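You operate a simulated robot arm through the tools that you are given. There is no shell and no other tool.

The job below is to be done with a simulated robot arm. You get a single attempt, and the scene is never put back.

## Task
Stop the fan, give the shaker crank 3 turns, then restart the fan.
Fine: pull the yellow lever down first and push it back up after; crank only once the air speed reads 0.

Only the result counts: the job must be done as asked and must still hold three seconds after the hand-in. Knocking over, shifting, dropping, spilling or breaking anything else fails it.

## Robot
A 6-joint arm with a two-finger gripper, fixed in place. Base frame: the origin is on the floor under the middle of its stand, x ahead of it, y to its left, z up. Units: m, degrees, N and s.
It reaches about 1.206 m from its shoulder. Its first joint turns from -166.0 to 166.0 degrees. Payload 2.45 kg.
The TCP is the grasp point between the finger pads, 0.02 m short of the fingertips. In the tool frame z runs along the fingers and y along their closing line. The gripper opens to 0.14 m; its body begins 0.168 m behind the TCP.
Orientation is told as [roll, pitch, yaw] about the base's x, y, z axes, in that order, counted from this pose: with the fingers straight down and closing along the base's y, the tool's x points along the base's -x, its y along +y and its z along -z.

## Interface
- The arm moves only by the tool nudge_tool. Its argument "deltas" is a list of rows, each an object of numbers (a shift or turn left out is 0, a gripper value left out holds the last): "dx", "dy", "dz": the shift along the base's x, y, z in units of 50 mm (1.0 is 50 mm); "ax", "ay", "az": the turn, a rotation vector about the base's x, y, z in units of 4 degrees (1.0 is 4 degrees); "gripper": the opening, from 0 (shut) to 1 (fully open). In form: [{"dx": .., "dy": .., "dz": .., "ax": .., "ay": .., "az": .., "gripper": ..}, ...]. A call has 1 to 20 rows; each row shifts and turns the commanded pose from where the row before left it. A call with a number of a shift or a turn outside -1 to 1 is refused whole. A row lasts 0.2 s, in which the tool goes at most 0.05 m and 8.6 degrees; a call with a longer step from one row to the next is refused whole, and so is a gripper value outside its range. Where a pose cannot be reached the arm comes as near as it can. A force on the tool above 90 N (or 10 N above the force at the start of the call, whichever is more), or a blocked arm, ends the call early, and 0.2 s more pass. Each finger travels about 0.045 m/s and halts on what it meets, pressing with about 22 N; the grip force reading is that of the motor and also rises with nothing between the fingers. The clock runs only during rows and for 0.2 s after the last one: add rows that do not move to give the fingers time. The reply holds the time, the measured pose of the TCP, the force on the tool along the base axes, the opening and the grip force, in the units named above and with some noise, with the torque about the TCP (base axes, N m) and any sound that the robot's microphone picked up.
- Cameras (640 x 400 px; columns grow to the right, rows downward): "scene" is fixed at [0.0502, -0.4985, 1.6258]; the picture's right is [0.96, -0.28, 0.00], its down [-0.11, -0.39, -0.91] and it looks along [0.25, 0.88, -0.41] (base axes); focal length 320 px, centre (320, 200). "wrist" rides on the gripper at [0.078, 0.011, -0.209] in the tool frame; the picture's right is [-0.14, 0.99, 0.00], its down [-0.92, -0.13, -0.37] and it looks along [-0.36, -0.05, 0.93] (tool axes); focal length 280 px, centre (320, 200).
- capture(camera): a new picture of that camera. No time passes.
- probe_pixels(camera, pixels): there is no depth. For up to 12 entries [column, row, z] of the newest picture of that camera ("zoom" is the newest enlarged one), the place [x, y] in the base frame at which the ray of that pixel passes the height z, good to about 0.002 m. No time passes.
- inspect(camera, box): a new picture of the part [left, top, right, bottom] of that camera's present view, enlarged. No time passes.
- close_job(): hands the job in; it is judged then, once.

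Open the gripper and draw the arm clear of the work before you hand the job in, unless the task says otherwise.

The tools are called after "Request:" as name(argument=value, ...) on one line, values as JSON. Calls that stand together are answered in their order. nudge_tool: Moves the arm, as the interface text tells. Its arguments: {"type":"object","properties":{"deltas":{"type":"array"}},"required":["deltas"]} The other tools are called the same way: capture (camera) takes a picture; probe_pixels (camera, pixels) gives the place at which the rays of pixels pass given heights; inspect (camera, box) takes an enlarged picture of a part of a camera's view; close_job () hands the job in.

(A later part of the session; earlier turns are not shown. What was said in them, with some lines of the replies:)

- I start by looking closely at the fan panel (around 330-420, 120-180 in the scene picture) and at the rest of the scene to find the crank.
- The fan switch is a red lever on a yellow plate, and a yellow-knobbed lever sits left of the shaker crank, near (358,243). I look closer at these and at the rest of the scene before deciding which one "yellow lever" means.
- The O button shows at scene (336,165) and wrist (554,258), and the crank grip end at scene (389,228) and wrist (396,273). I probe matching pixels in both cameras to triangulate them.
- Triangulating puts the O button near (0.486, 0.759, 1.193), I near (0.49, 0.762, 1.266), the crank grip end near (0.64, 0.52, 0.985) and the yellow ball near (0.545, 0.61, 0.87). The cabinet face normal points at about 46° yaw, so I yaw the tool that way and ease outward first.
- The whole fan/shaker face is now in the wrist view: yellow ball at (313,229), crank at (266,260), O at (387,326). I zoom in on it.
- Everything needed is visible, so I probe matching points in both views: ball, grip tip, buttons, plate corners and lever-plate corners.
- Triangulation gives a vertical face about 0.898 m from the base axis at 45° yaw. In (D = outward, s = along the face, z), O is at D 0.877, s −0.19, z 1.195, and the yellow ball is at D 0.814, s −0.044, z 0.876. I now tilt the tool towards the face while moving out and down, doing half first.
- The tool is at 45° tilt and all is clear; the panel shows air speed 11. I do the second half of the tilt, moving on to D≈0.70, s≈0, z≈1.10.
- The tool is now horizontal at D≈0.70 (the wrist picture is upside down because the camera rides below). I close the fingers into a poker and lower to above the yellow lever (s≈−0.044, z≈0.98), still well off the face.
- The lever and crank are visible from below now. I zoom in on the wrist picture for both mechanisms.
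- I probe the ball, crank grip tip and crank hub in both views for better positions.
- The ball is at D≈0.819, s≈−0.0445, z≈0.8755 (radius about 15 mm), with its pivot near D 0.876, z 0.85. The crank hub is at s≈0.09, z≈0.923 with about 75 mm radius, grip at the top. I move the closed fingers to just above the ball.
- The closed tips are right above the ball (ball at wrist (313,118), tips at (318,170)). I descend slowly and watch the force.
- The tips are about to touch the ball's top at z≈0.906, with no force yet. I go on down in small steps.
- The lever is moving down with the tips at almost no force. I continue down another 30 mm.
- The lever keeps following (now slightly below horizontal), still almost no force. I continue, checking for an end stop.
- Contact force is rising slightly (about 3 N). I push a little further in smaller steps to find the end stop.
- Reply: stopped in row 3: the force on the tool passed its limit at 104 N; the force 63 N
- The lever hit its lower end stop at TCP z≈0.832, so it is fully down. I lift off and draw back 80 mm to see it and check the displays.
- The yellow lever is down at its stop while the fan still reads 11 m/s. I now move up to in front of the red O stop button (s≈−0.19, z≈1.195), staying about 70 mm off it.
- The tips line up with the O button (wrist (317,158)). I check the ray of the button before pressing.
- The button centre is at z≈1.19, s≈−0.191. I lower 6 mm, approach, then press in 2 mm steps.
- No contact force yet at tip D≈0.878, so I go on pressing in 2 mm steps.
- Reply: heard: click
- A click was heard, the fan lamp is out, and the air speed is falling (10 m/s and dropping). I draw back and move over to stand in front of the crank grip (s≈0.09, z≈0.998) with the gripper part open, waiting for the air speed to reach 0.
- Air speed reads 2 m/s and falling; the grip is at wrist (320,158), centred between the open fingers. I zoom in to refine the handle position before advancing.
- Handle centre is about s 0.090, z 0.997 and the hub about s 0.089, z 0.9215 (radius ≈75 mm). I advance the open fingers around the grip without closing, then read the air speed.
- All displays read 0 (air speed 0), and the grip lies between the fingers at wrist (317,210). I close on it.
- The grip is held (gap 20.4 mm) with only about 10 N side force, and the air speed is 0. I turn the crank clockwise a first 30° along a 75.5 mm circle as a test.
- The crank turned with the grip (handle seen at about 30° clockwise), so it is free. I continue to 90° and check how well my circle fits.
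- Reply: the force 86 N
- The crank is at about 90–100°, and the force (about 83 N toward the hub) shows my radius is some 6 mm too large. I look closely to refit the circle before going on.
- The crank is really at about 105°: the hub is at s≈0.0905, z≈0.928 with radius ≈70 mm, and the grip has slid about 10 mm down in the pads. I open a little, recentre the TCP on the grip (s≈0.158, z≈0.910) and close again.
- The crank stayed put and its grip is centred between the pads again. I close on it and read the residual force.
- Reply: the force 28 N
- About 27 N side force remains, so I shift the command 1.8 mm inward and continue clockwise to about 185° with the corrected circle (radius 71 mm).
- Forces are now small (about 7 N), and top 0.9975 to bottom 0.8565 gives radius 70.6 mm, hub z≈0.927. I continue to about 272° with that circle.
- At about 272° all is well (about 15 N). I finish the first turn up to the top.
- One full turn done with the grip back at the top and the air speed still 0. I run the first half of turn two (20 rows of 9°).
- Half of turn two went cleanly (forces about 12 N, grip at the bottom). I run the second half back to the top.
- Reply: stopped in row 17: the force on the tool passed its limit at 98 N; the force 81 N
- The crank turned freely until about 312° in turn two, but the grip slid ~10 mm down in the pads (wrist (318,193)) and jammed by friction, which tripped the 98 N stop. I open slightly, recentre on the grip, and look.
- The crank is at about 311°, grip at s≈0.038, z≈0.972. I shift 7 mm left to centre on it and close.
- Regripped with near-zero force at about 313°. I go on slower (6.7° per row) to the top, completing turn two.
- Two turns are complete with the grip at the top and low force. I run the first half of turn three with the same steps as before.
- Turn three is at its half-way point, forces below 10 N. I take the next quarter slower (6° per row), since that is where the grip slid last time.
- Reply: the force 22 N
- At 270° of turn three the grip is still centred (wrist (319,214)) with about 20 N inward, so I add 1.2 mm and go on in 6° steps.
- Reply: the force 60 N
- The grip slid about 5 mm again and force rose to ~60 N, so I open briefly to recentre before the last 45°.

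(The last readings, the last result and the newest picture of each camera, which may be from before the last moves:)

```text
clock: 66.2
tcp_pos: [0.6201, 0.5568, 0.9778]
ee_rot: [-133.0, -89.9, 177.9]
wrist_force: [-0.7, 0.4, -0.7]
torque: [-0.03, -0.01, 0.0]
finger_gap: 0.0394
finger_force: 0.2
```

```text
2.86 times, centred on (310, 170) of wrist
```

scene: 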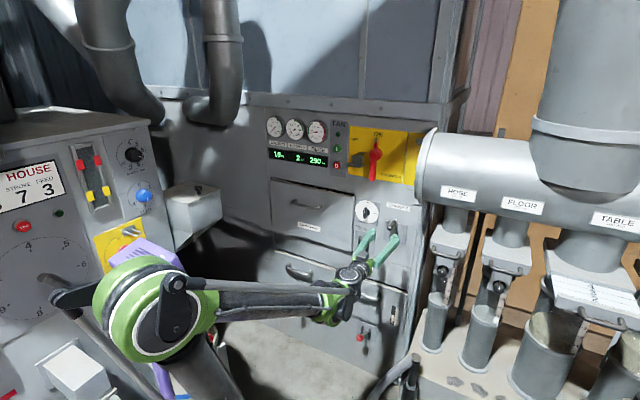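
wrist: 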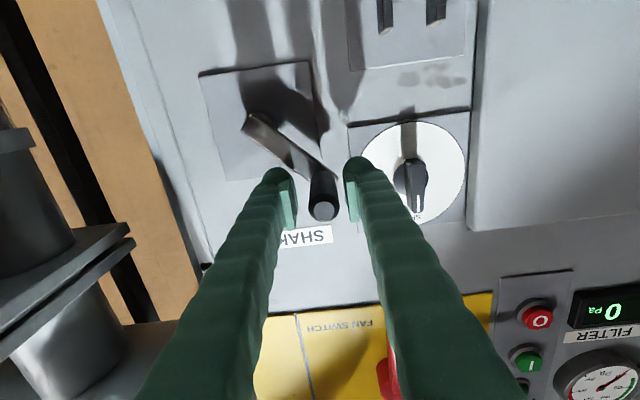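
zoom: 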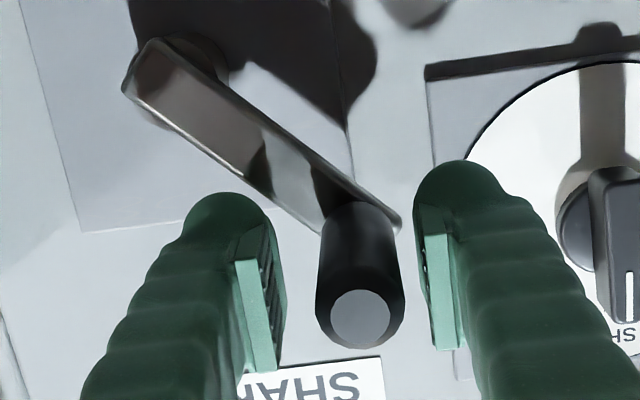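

The crank is at about 316° of turn three, grip at s≈0.042, z≈0.9765. I shift 3 mm, close, and finish the last 44° to the top.

Request:
nudge_tool(deltas=[{"dx": -0.0424, "dy": 0.0424, "dz": -0.02}, {}, {"gripper": 0}, {}, {}, {}, {}, {"dx": 0.0829, "dy": -0.0829, "dz": 0.1014}, {"dx": 0.0901, "dy": -0.0901, "dz": 0.0878}, {"dx": 0.0965, "dy": -0.0965, "dz": 0.0734}, {"dx": 0.1014, "dy": -0.1014, "dz": 0.0579}, {"dx": 0.1055, "dy": -0.1055, "dz": 0.042}, {"dx": 0.1079, "dy": -0.1079, "dz": 0.0253}, {"dx": 0.1094, "dy": -0.1094, "dz": 0.0085}, {}])

Request:
capture(camera="wrist")

Request:
inspect(camera="wrist", box=[230, 60, 410, 230])

Request:
inspect(camera="scene", box=[360, 200, 424, 264])

```text
clock: 69.4
tcp_pos: [0.6504, 0.5253, 0.996]
ee_rot: [-126.5, -89.8, 171.6]
wrist_force: [-3.6, 4.0, 1.5]
torque: [0.17, 0.22, 0.05]
finger_gap: 0.0206
finger_force: 45.8
```

```text
taken
```

wrist: 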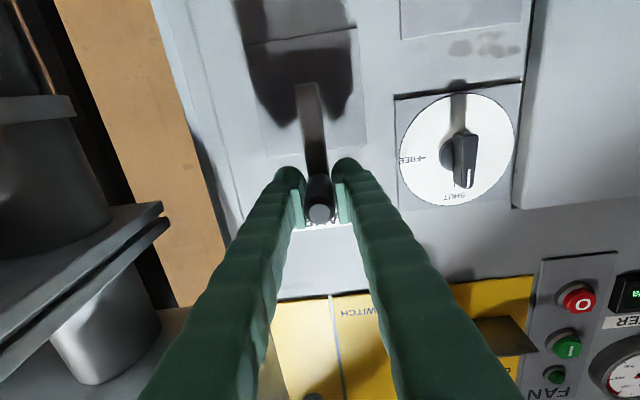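

```text
2.35 times, centred on (320, 145) of wrist
```

zoom: 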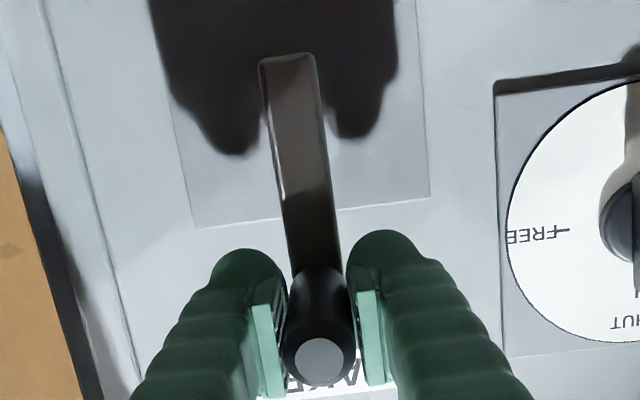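

```text
6.25 times, centred on (392, 232) of scene
```

zoom: 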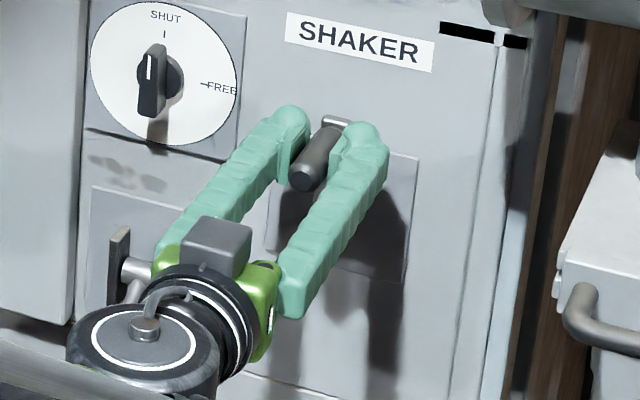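

Three turns are done with the grip back at the top (s≈0.0885 against 0.0887 at the start). I ease it about 3° past, so the third turn is certainly complete, then release and draw straight back.

Request:
nudge_tool(deltas=[{"dx": 0.0354, "dy": -0.0354}, {"dx": 0.0354, "dy": -0.0354, "dz": -0.003}, {}, {"gripper": 0.4}, {}, {}, {"dx": -0.3, "dy": -0.3}, {"dx": -0.3, "dy": -0.3}, {"dx": -0.3, "dy": -0.3}, {"dx": -0.3, "dy": -0.3}, {"dx": -0.3, "dy": -0.3}, {}])

Request:
capture(camera="wrist")

Request:
capture(camera="scene")

Request:
inspect(camera="scene", box=[320, 190, 420, 270])

Request:
inspect(camera="wrist", box=[250, 40, 410, 200])

```text
clock: 72.0
tcp_pos: [0.5802, 0.4461, 0.9956]
ee_rot: [-133.0, -90.0, 178.2]
wrist_force: [-0.7, 0.3, -0.8]
torque: [-0.01, 0.0, 0.01]
finger_gap: 0.0559
finger_force: 0.1
```

```text
taken
```

wrist: 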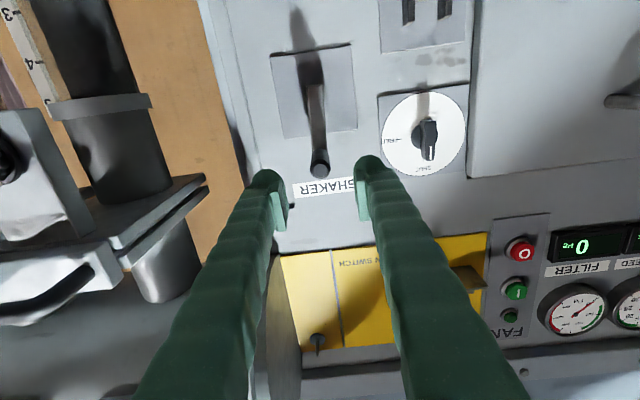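

```text
taken
```

scene: 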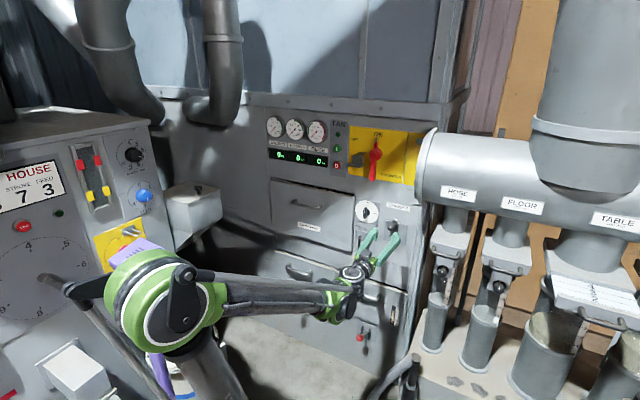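

```text
5.00 times, centred on (370, 230) of scene
```

zoom: 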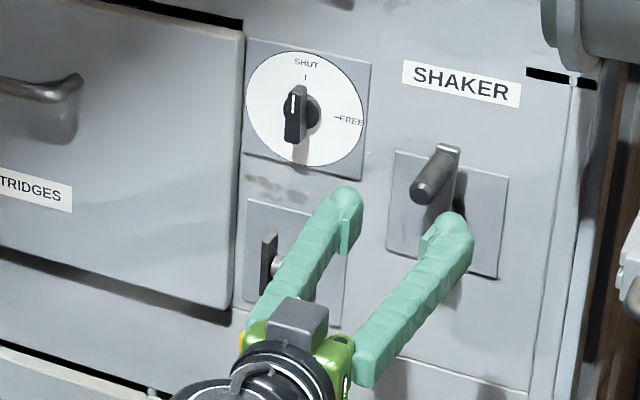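

```text
2.50 times, centred on (330, 120) of wrist
```

zoom: 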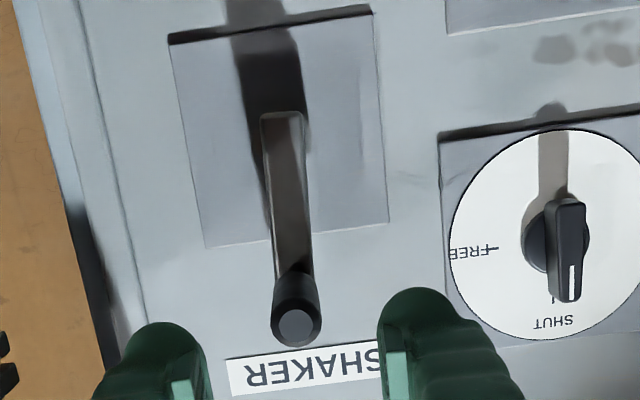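

The crank is released and stays about 3° past top; air speed still 0. Next I raise the yellow lever: close the fingers and go to below it (s≈−0.0445, z≈0.745), staying back from the face.

Request:
nudge_tool(deltas=[{"dx": -0.2917, "dy": 0.2008, "dz": -0.6265, "gripper": 0}, {"dx": -0.2917, "dy": 0.2008, "dz": -0.6265}, {"dx": -0.2917, "dy": 0.2008, "dz": -0.6265}, {"dx": -0.2917, "dy": 0.2008, "dz": -0.6265}, {"dx": -0.2917, "dy": 0.2008, "dz": -0.6265}, {"dx": -0.2917, "dy": 0.2008, "dz": -0.6265}, {"dx": -0.2917, "dy": 0.2008, "dz": -0.6265}, {"dx": -0.2917, "dy": 0.2008, "dz": -0.6265}, {}])

Request:
capture(camera="wrist")

Request:
capture(camera="scene")

Request:
inspect(camera="scene", box=[300, 200, 420, 300])

```text
clock: 74.0
tcp_pos: [0.468, 0.5361, 0.7815]
ee_rot: [-41.9, -89.8, 86.7]
wrist_force: [1.0, 0.2, 0.2]
torque: [-0.02, -0.01, 0.0]
finger_gap: 0.0
finger_force: 22.4
out of reach, approached as far as the arm can: row 7, 8
```

```text
taken
```

wrist: 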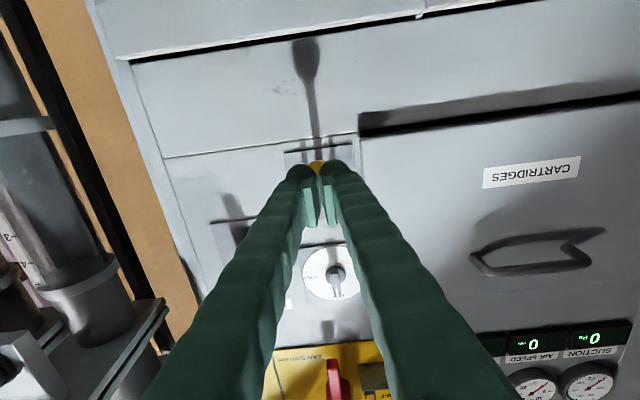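

```text
taken
```

scene: 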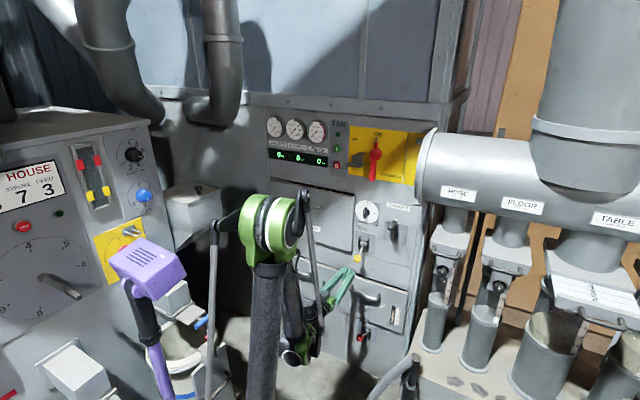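

```text
4.00 times, centred on (360, 250) of scene
```

zoom: 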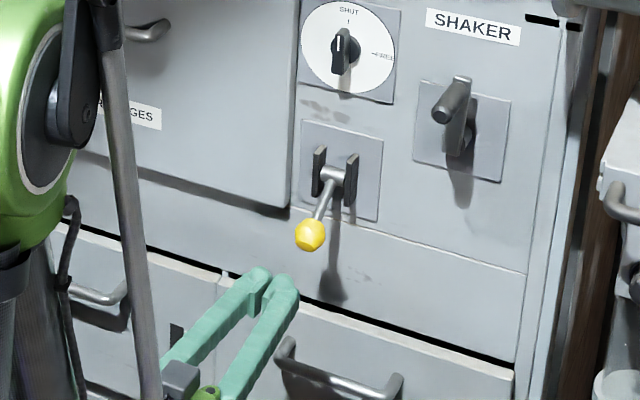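

The arm is too folded to get lower at this distance (z stopped at 0.78). I come forward to D≈0.765, still short of the ball at D≈0.81, and see what height I get.

Request:
nudge_tool(deltas=[{"dx": 0.2, "dy": 0.2}, {"dx": 0.2, "dy": 0.2}, {"dx": 0.2, "dy": 0.2}, {"dx": 0.18, "dy": 0.18}, {}])

Request:
inspect(camera="scene", box=[300, 200, 420, 300])

Request:
capture(camera="wrist")

```text
clock: 75.2
tcp_pos: [0.5083, 0.5724, 0.7816]
ee_rot: [-131.1, -89.9, 176.2]
wrist_force: [-0.3, 0.2, -0.1]
torque: [0.01, 0.0, -0.01]
finger_gap: 0.0
finger_force: 21.9
```

```text
4.00 times, centred on (360, 250) of scene
```

zoom: 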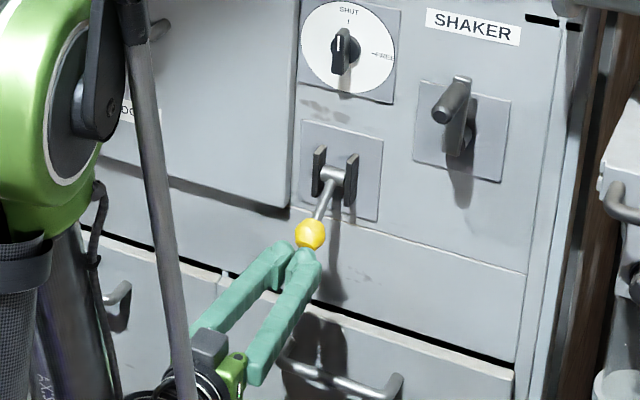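

```text
taken
```

wrist: 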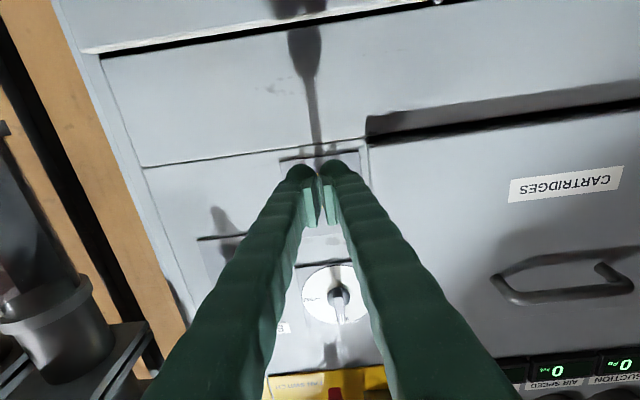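

At D≈0.764, z≈0.78 the arm has room now. I lower another 37 mm to pass under the ball.

Request:
nudge_tool(deltas=[{"dz": -0.19}, {"dz": -0.19}, {"dz": -0.19}, {"dz": -0.19}, {}])

Request:
inspect(camera="scene", box=[300, 200, 420, 300])

Request:
capture(camera="wrist")

```text
clock: 76.4
tcp_pos: [0.5105, 0.5788, 0.7613]
ee_rot: [-29.4, -89.8, 74.3]
wrist_force: [0.2, 0.2, 0.3]
torque: [0.02, -0.04, -0.01]
finger_gap: 0.0001
finger_force: 22.1
out of reach, approached as far as the arm can: row 3, 4
```

```text
4.00 times, centred on (360, 250) of scene
```

zoom: 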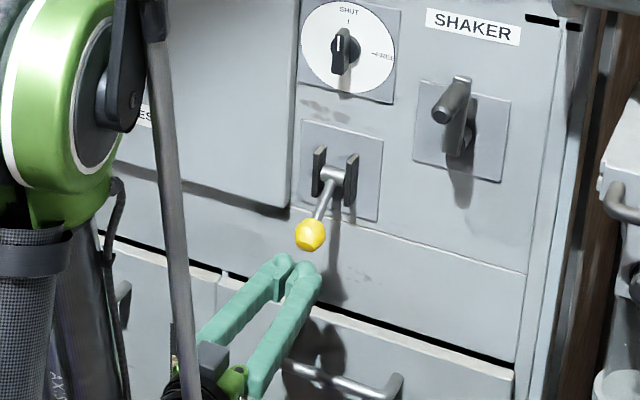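

```text
taken
```

wrist: 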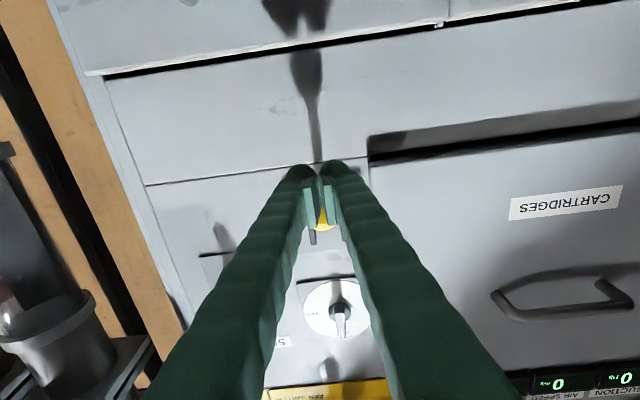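

The reach limit gives z≈0.761 at D≈0.77, and it gets lower as I go out. I move out to D≈0.788 (tips still in front of the ball) and lower as far as it goes.

Request:
nudge_tool(deltas=[{"dx": 0.15, "dy": 0.11}, {"dx": 0.13, "dy": 0.09}, {"dz": -0.1}, {"dz": -0.1}, {"dz": -0.1}, {}])

Request:
inspect(camera="scene", box=[300, 200, 420, 300])

Request:
capture(camera="wrist")

```text
clock: 77.8
tcp_pos: [0.528, 0.5901, 0.7526]
ee_rot: [-43.5, -89.9, 88.6]
wrist_force: [-0.5, -0.6, 0.3]
torque: [0.01, -0.01, -0.04]
finger_gap: 0.0002
finger_force: 22.1
out of reach, approached as far as the arm can: row 4, 5
```

```text
4.00 times, centred on (360, 250) of scene
```

zoom: 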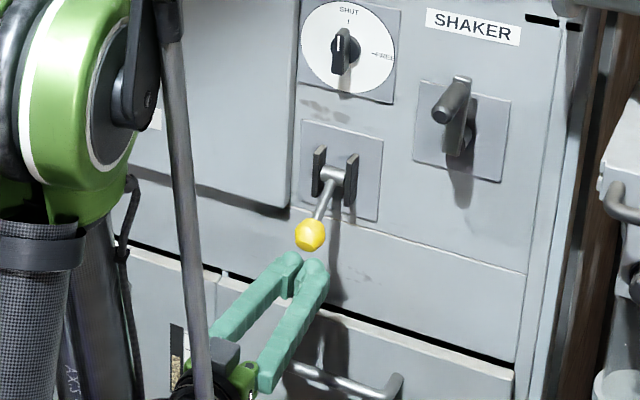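

```text
taken
```

wrist: 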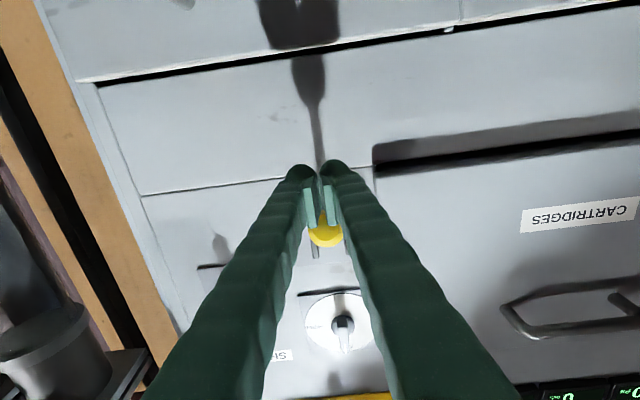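

The tips are now below the ball (ball visible through the finger gap at wrist (325,232)), TCP z≈0.753. I slide under it to D≈0.812 and begin lifting.

Request:
nudge_tool(deltas=[{"dx": 0.152, "dy": 0.152}, {"dx": 0.152, "dy": 0.152}, {"dz": 0.1}, {"dz": 0.1}, {"dz": 0.1}, {"dz": 0.1}])

Request:
inspect(camera="scene", box=[320, 200, 400, 280])

Request:
capture(camera="wrist")

```text
clock: 79.2
tcp_pos: [0.5422, 0.6066, 0.7727]
ee_rot: [-129.1, -90.0, 174.1]
wrist_force: [-0.6, 0.0, -2.4]
torque: [0.0, -0.01, -0.01]
finger_gap: 0.0063
finger_force: 29.8
```

```text
5.00 times, centred on (360, 240) of scene
```

zoom: 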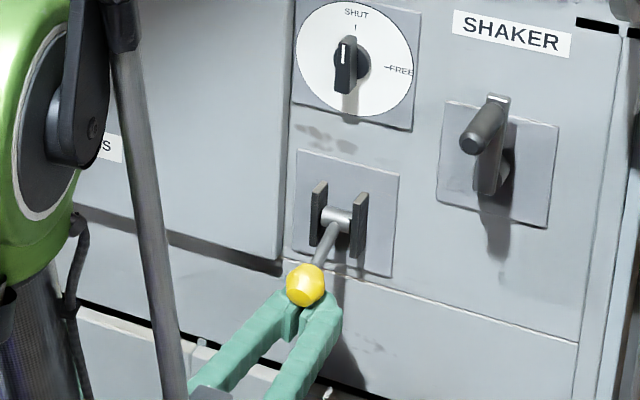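

```text
taken
```

wrist: 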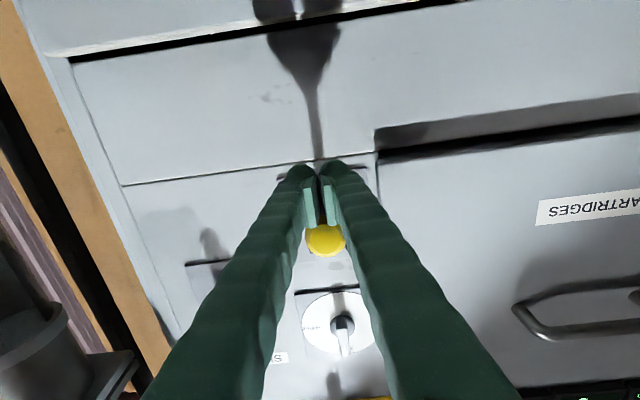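

The ball now sits in the finger groove (gap opened to 6 mm, about 2 N). I lift on in 5 mm steps.

Request:
nudge_tool(deltas=[{"dz": 0.1}, {"dz": 0.1}, {"dz": 0.1}, {"dz": 0.1}, {"dz": 0.1}, {"dz": 0.1}, {"dz": 0.1}])

Request:
inspect(camera="scene", box=[320, 200, 400, 280])

Request:
capture(camera="wrist")

```text
clock: 80.8
tcp_pos: [0.5422, 0.6056, 0.807]
ee_rot: [-129.6, -89.9, 174.7]
wrist_force: [0.1, -0.6, -1.4]
torque: [0.01, 0.01, 0.04]
finger_gap: 0.0
finger_force: 29.1
```

```text
5.00 times, centred on (360, 240) of scene
```

zoom: 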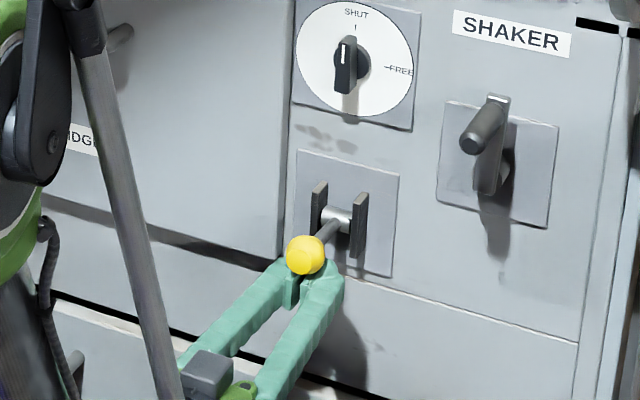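

```text
taken
```

wrist: 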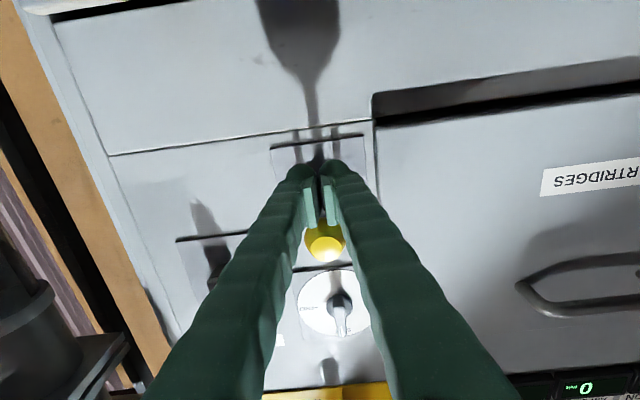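

The lever follows upward, now roughly level, with very little force. I keep lifting towards its upper stop.

Request:
nudge_tool(deltas=[{"dz": 0.1}, {"dz": 0.1}, {"dz": 0.1}, {"dz": 0.1}, {"dz": 0.1}, {"dz": 0.1}])

Request:
inspect(camera="scene", box=[320, 200, 400, 280])

Request:
capture(camera="wrist")

```text
clock: 82.2
tcp_pos: [0.5425, 0.6059, 0.8374]
ee_rot: [-124.3, -89.9, 169.3]
wrist_force: [4.0, 2.3, -5.6]
torque: [-0.09, 0.14, -0.02]
finger_gap: 0.006
finger_force: 29.6
```

```text
5.00 times, centred on (360, 240) of scene
```

zoom: 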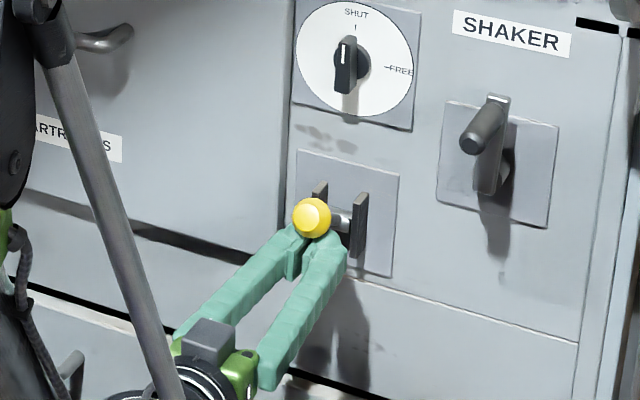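

```text
taken
```

wrist: 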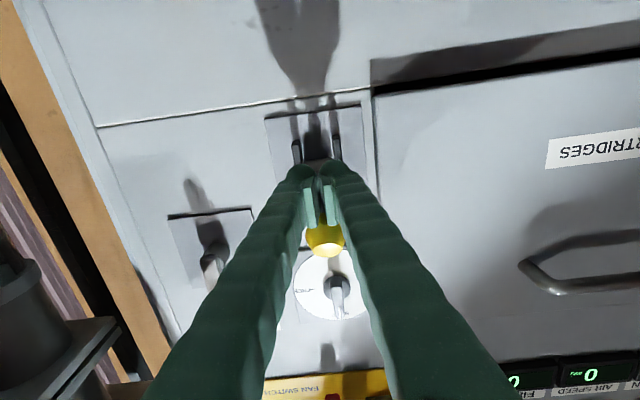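

The ball is back at scene (358.4,243.6), its original spot. I press up gently a few millimetres to seat it against the upper stop.

Request:
nudge_tool(deltas=[{"dz": 0.04}, {"dz": 0.04}])

Request:
inspect(camera="scene", box=[320, 200, 400, 280])

```text
clock: 82.8
tcp_pos: [0.5435, 0.6059, 0.8387]
ee_rot: [-28.2, -89.9, 73.1]
wrist_force: [-4.2, -12.4, -85.2]
torque: [-0.12, 0.46, 0.0]
finger_gap: 0.0064
finger_force: 30.2
```

```text
5.00 times, centred on (360, 240) of scene
```

zoom: 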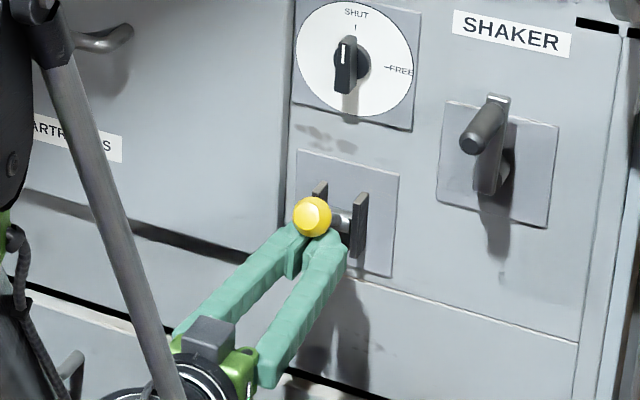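

At the upper stop (85 N), so the lever is fully up. I lower the fingers away from the ball, draw back, and check that it stays.

Request:
nudge_tool(deltas=[{"dz": -0.1}, {"dz": -0.15}, {"dz": -0.15}, {"dx": -0.25, "dy": -0.25}, {"dx": -0.25, "dy": -0.25}, {"dx": -0.25, "dy": -0.25}, {"dx": -0.25, "dy": -0.25}, {}])

Request:
inspect(camera="scene", box=[320, 190, 420, 270])

Request:
capture(camera="wrist")

```text
clock: 84.6
tcp_pos: [0.4921, 0.5564, 0.8223]
ee_rot: [-131.7, -90.0, 176.5]
wrist_force: [0.7, -0.3, -0.2]
torque: [0.01, 0.02, -0.02]
finger_gap: 0.0001
finger_force: 29.1
```

```text
5.00 times, centred on (370, 230) of scene
```

zoom: 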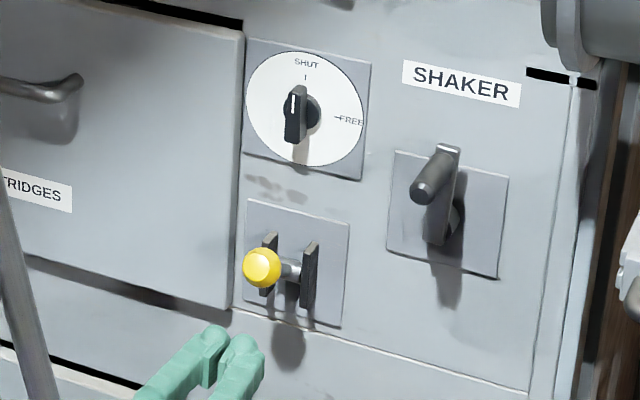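

```text
taken
```

wrist: 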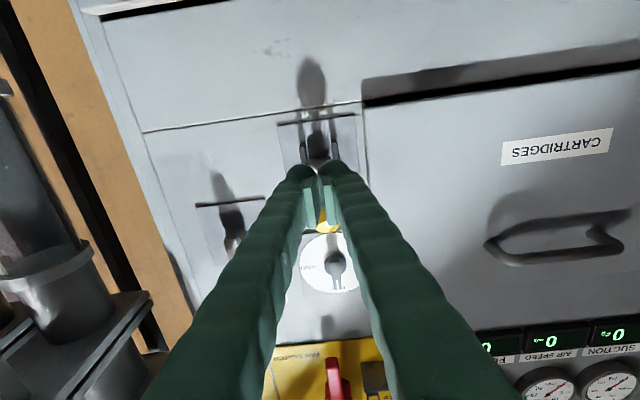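

The lever stays up at (358.4,243.6) and the crank is undisturbed. I now move up in front of the green I button (s≈−0.191, z≈1.265).

Request:
nudge_tool(deltas=[{"dx": -0.1727, "dy": 0.1727, "dz": 0.7383}, {"dx": -0.1727, "dy": 0.1727, "dz": 0.7383}, {"dx": -0.1727, "dy": 0.1727, "dz": 0.7383}, {"dx": -0.1727, "dy": 0.1727, "dz": 0.7383}, {"dx": -0.1727, "dy": 0.1727, "dz": 0.7383}, {"dx": -0.1727, "dy": 0.1727, "dz": 0.7383}, {"dx": -0.1727, "dy": 0.1727, "dz": 0.7383}, {"dx": -0.1727, "dy": 0.1727, "dz": 0.7383}, {"dx": -0.1727, "dy": 0.1727, "dz": 0.7383}, {"dx": -0.1727, "dy": 0.1727, "dz": 0.7383}, {"dx": -0.1727, "dy": 0.1727, "dz": 0.7383}, {"dx": -0.1727, "dy": 0.1727, "dz": 0.7383}, {"dx": 0.283, "dy": 0.283}, {"dx": 0.283, "dy": 0.283}, {}])

Request:
capture(camera="wrist")

Request:
capture(camera="scene")

Request:
inspect(camera="scene", box=[280, 120, 400, 200])

```text
clock: 87.8
tcp_pos: [0.4177, 0.6861, 1.2641]
ee_rot: [-132.8, -90.0, 177.8]
wrist_force: [-0.2, -0.7, -0.1]
torque: [0.0, 0.04, -0.02]
finger_gap: 0.0
finger_force: 30.0
```

```text
taken
```

wrist: 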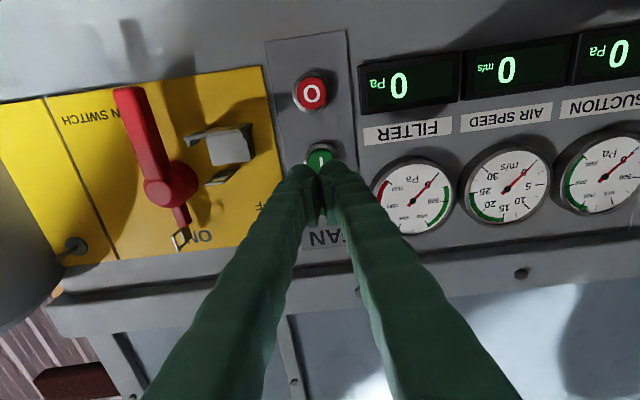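

```text
taken
```

scene: 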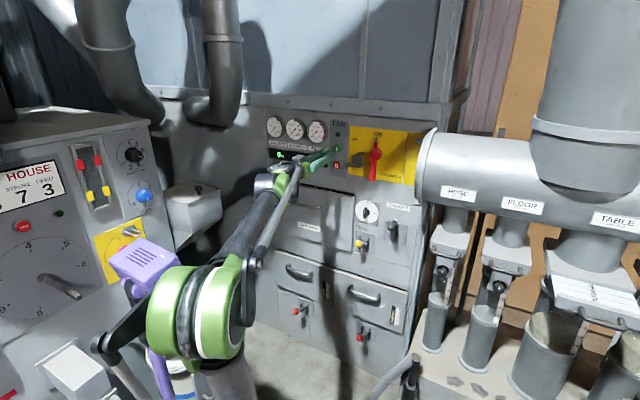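

```text
5.00 times, centred on (340, 160) of scene
```

zoom: 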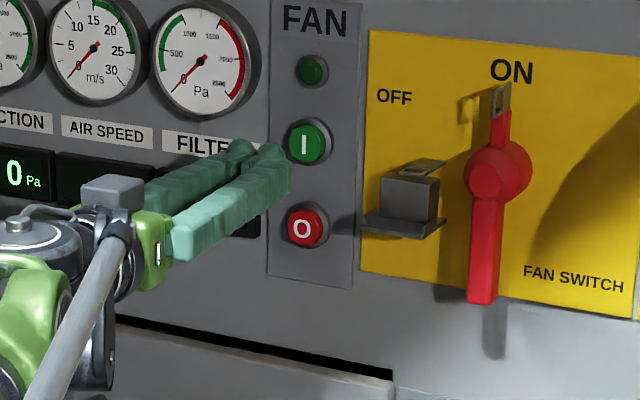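

The tips line up with the I button (wrist (319,158)). I approach and press in 2 mm steps as I did with O.

Request:
nudge_tool(deltas=[{"dx": 0.179, "dy": 0.179, "dz": -0.04}, {"dx": 0.179, "dy": 0.179}, {"dx": 0.179, "dy": 0.179}, {"dx": 0.179, "dy": 0.179}, {"dx": 0.179, "dy": 0.179}, {"dx": 0.179, "dy": 0.179}, {"dx": 0.0283, "dy": 0.0283}, {"dx": 0.0283, "dy": 0.0283}, {"dx": 0.0283, "dy": 0.0283}, {"dx": 0.0283, "dy": 0.0283}])

Request:
inspect(camera="scene", box=[255, 110, 365, 180])

```text
clock: 90.0
tcp_pos: [0.4762, 0.7456, 1.2634]
ee_rot: [-132.6, -90.0, 177.7]
wrist_force: [-1.6, -2.0, -0.8]
torque: [-0.02, 0.05, -0.02]
finger_gap: 0.0058
finger_force: 29.7
```

```text
5.71 times, centred on (310, 145) of scene
```

zoom: 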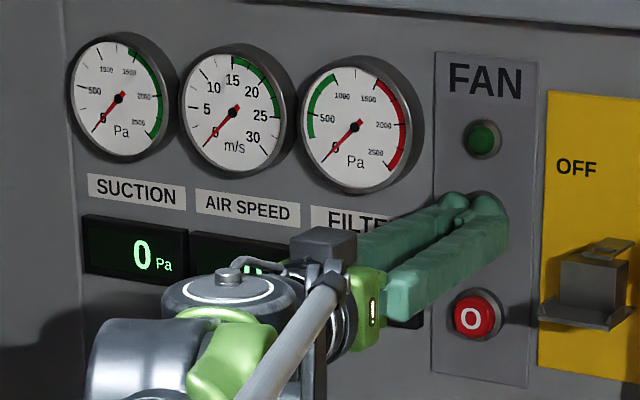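

The tips touch the button (finger gap wedged to 6 mm) but there is no click yet. I press a few millimetres more.

Request:
nudge_tool(deltas=[{"dx": 0.0283, "dy": 0.0283}, {"dx": 0.0283, "dy": 0.0283}])

Request:
inspect(camera="scene", box=[255, 110, 365, 180])

```text
clock: 90.6
tcp_pos: [0.4784, 0.7487, 1.2632]
ee_rot: [-136.4, -89.9, -178.7]
wrist_force: [-5.8, -4.6, -2.2]
torque: [-0.01, 0.03, 0.01]
finger_gap: 0.0061
finger_force: 28.8
heard: click
```

```text
5.71 times, centred on (310, 145) of scene
```

zoom: 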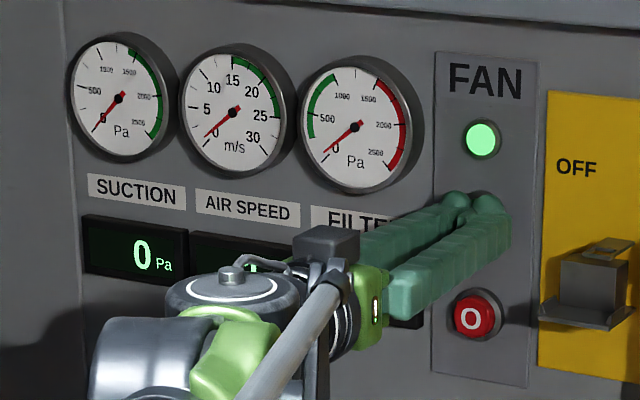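

A click was heard and the fan lamp is lit. I draw straight back and open the gripper clear of the face.

Request:
nudge_tool(deltas=[{"dx": -0.3, "dy": -0.3}, {"dx": -0.354, "dy": -0.354}, {"dx": -0.354, "dy": -0.354}, {"dx": -0.354, "dy": -0.354}, {"dx": -0.354, "dy": -0.354}, {"dx": -0.354, "dy": -0.354}, {"dx": -0.354, "dy": -0.354}, {"gripper": 1}, {}, {}, {}, {}, {}, {}, {}, {}, {}])

Request:
capture(camera="scene")

Request:
inspect(camera="scene", box=[255, 110, 365, 180])

Request:
inspect(camera="scene", box=[320, 190, 420, 270])

Request:
capture(camera="wrist")

```text
clock: 94.2
tcp_pos: [0.3553, 0.6271, 1.263]
ee_rot: [-133.6, -89.9, 178.7]
wrist_force: [-0.5, -0.3, 0.6]
torque: [0.03, 0.02, -0.03]
finger_gap: 0.1401
finger_force: 0.1
```

```text
taken
```

scene: 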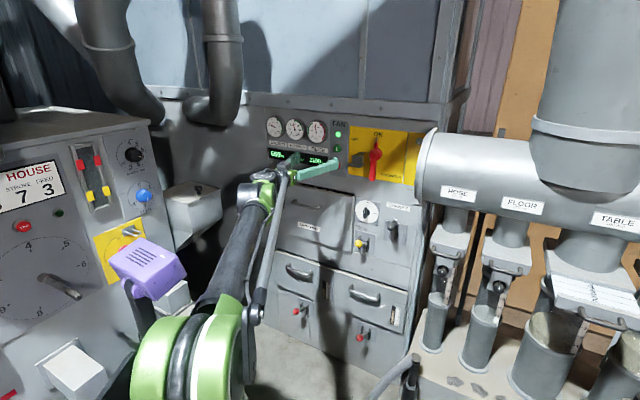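

```text
5.71 times, centred on (310, 145) of scene
```

zoom: 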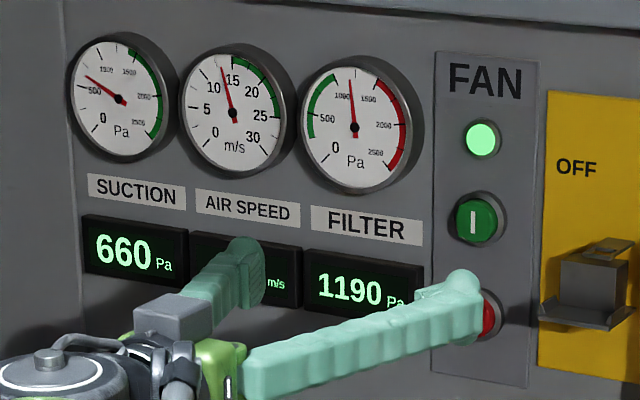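

```text
5.00 times, centred on (370, 230) of scene
```

zoom: 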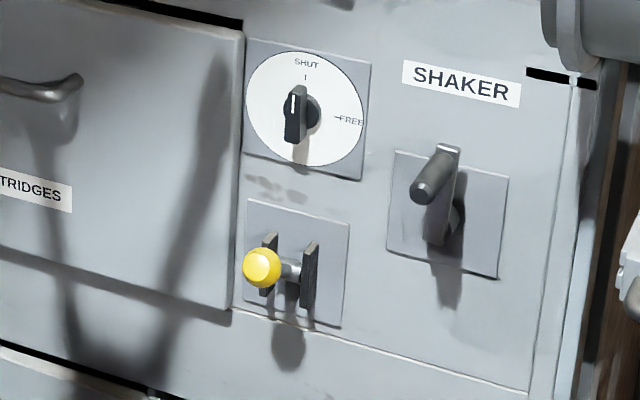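

```text
taken
```

wrist: 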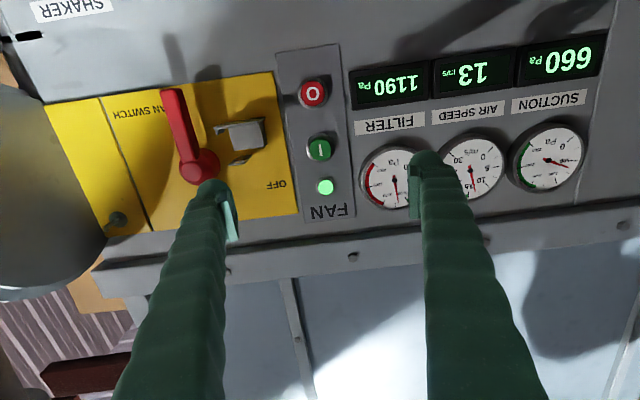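

The fan runs again (13 m/s, filter pressure down to 1190 Pa), the lever is up, and the crank is at rest at the top. I draw back a little further and check the readings are steady.

Request:
nudge_tool(deltas=[{"dx": -0.2, "dy": -0.2, "dz": 0.2}, {"dx": -0.2, "dy": -0.2, "dz": 0.2}, {"dx": -0.2, "dy": -0.2, "dz": 0.2}, {}, {}, {}, {}, {}, {}, {}, {}, {}])

Request:
capture(camera="scene")

Request:
capture(camera="wrist")

Request:
inspect(camera="scene", box=[320, 190, 420, 270])

```text
clock: 96.8
tcp_pos: [0.3282, 0.5986, 1.2935]
ee_rot: [-134.1, -89.9, 179.1]
wrist_force: [0.0, 0.6, -0.9]
torque: [0.01, -0.02, 0.0]
finger_gap: 0.1396
finger_force: 0.0
```

```text
taken
```

scene: 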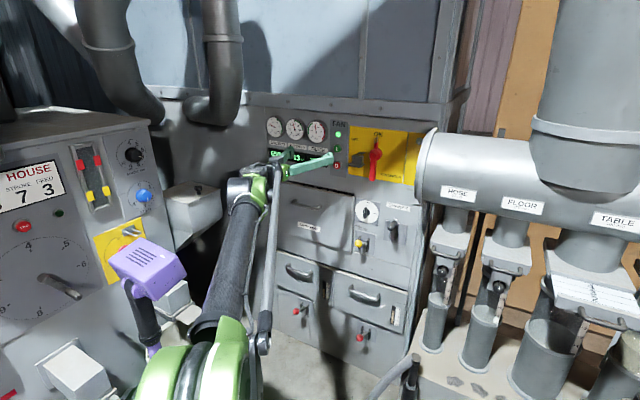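

```text
taken
```

wrist: 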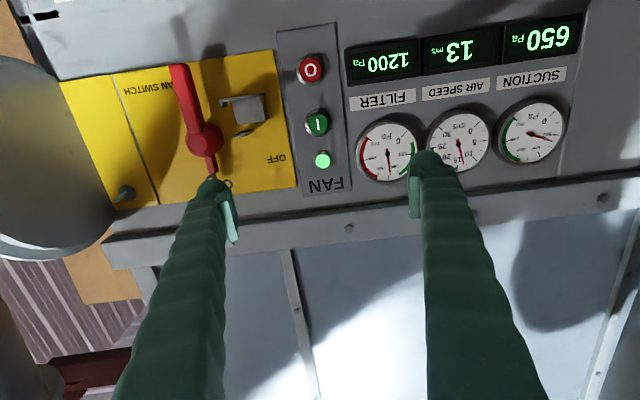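

```text
5.00 times, centred on (370, 230) of scene
```

zoom: 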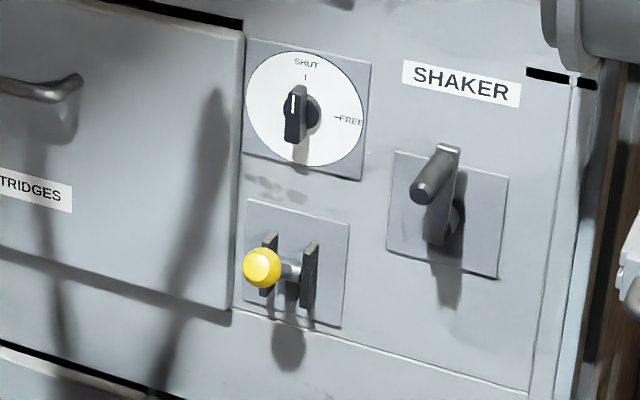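

The fan lamp is lit and the readings are steady (13 m/s, 1200 Pa). The yellow lever is up, the crank rests at the top after three turns, and the gripper is open and clear, so I hand the job in.

Request:
close_job()

```text
The job is handed in.
```

The fan was stopped, the shaker crank got its 3 turns, and the fan is running again; the job is handed in. I don't have the judge's result.

- **Yellow lever:** I pulled it down to its lower stop before stopping the fan. After cranking I pushed it back up to its upper stop, and I did that before restarting the fan.
- **Stopping the fan:** I pressed the red O button. The lamp went out, and I waited until the air speed display read 0 before gripping the crank.
- **Crank:** I gave it three clockwise turns, ending about 3° past the top so the third turn was certainly complete. The handle slid in the fingers a few times, so I opened and regripped it three times. One of those slips tripped the arm's force limit, but the crank kept its position each time.
- **Restarting the fan:** I pressed the green I button and the lamp came on. The last readings were steady at 13 m/s air speed and 1200 Pa on the filter gauge, against 11 m/s and 1590 Pa at the start.

The gripper is open and drawn back from the panel. I saw nothing else knocked or moved.
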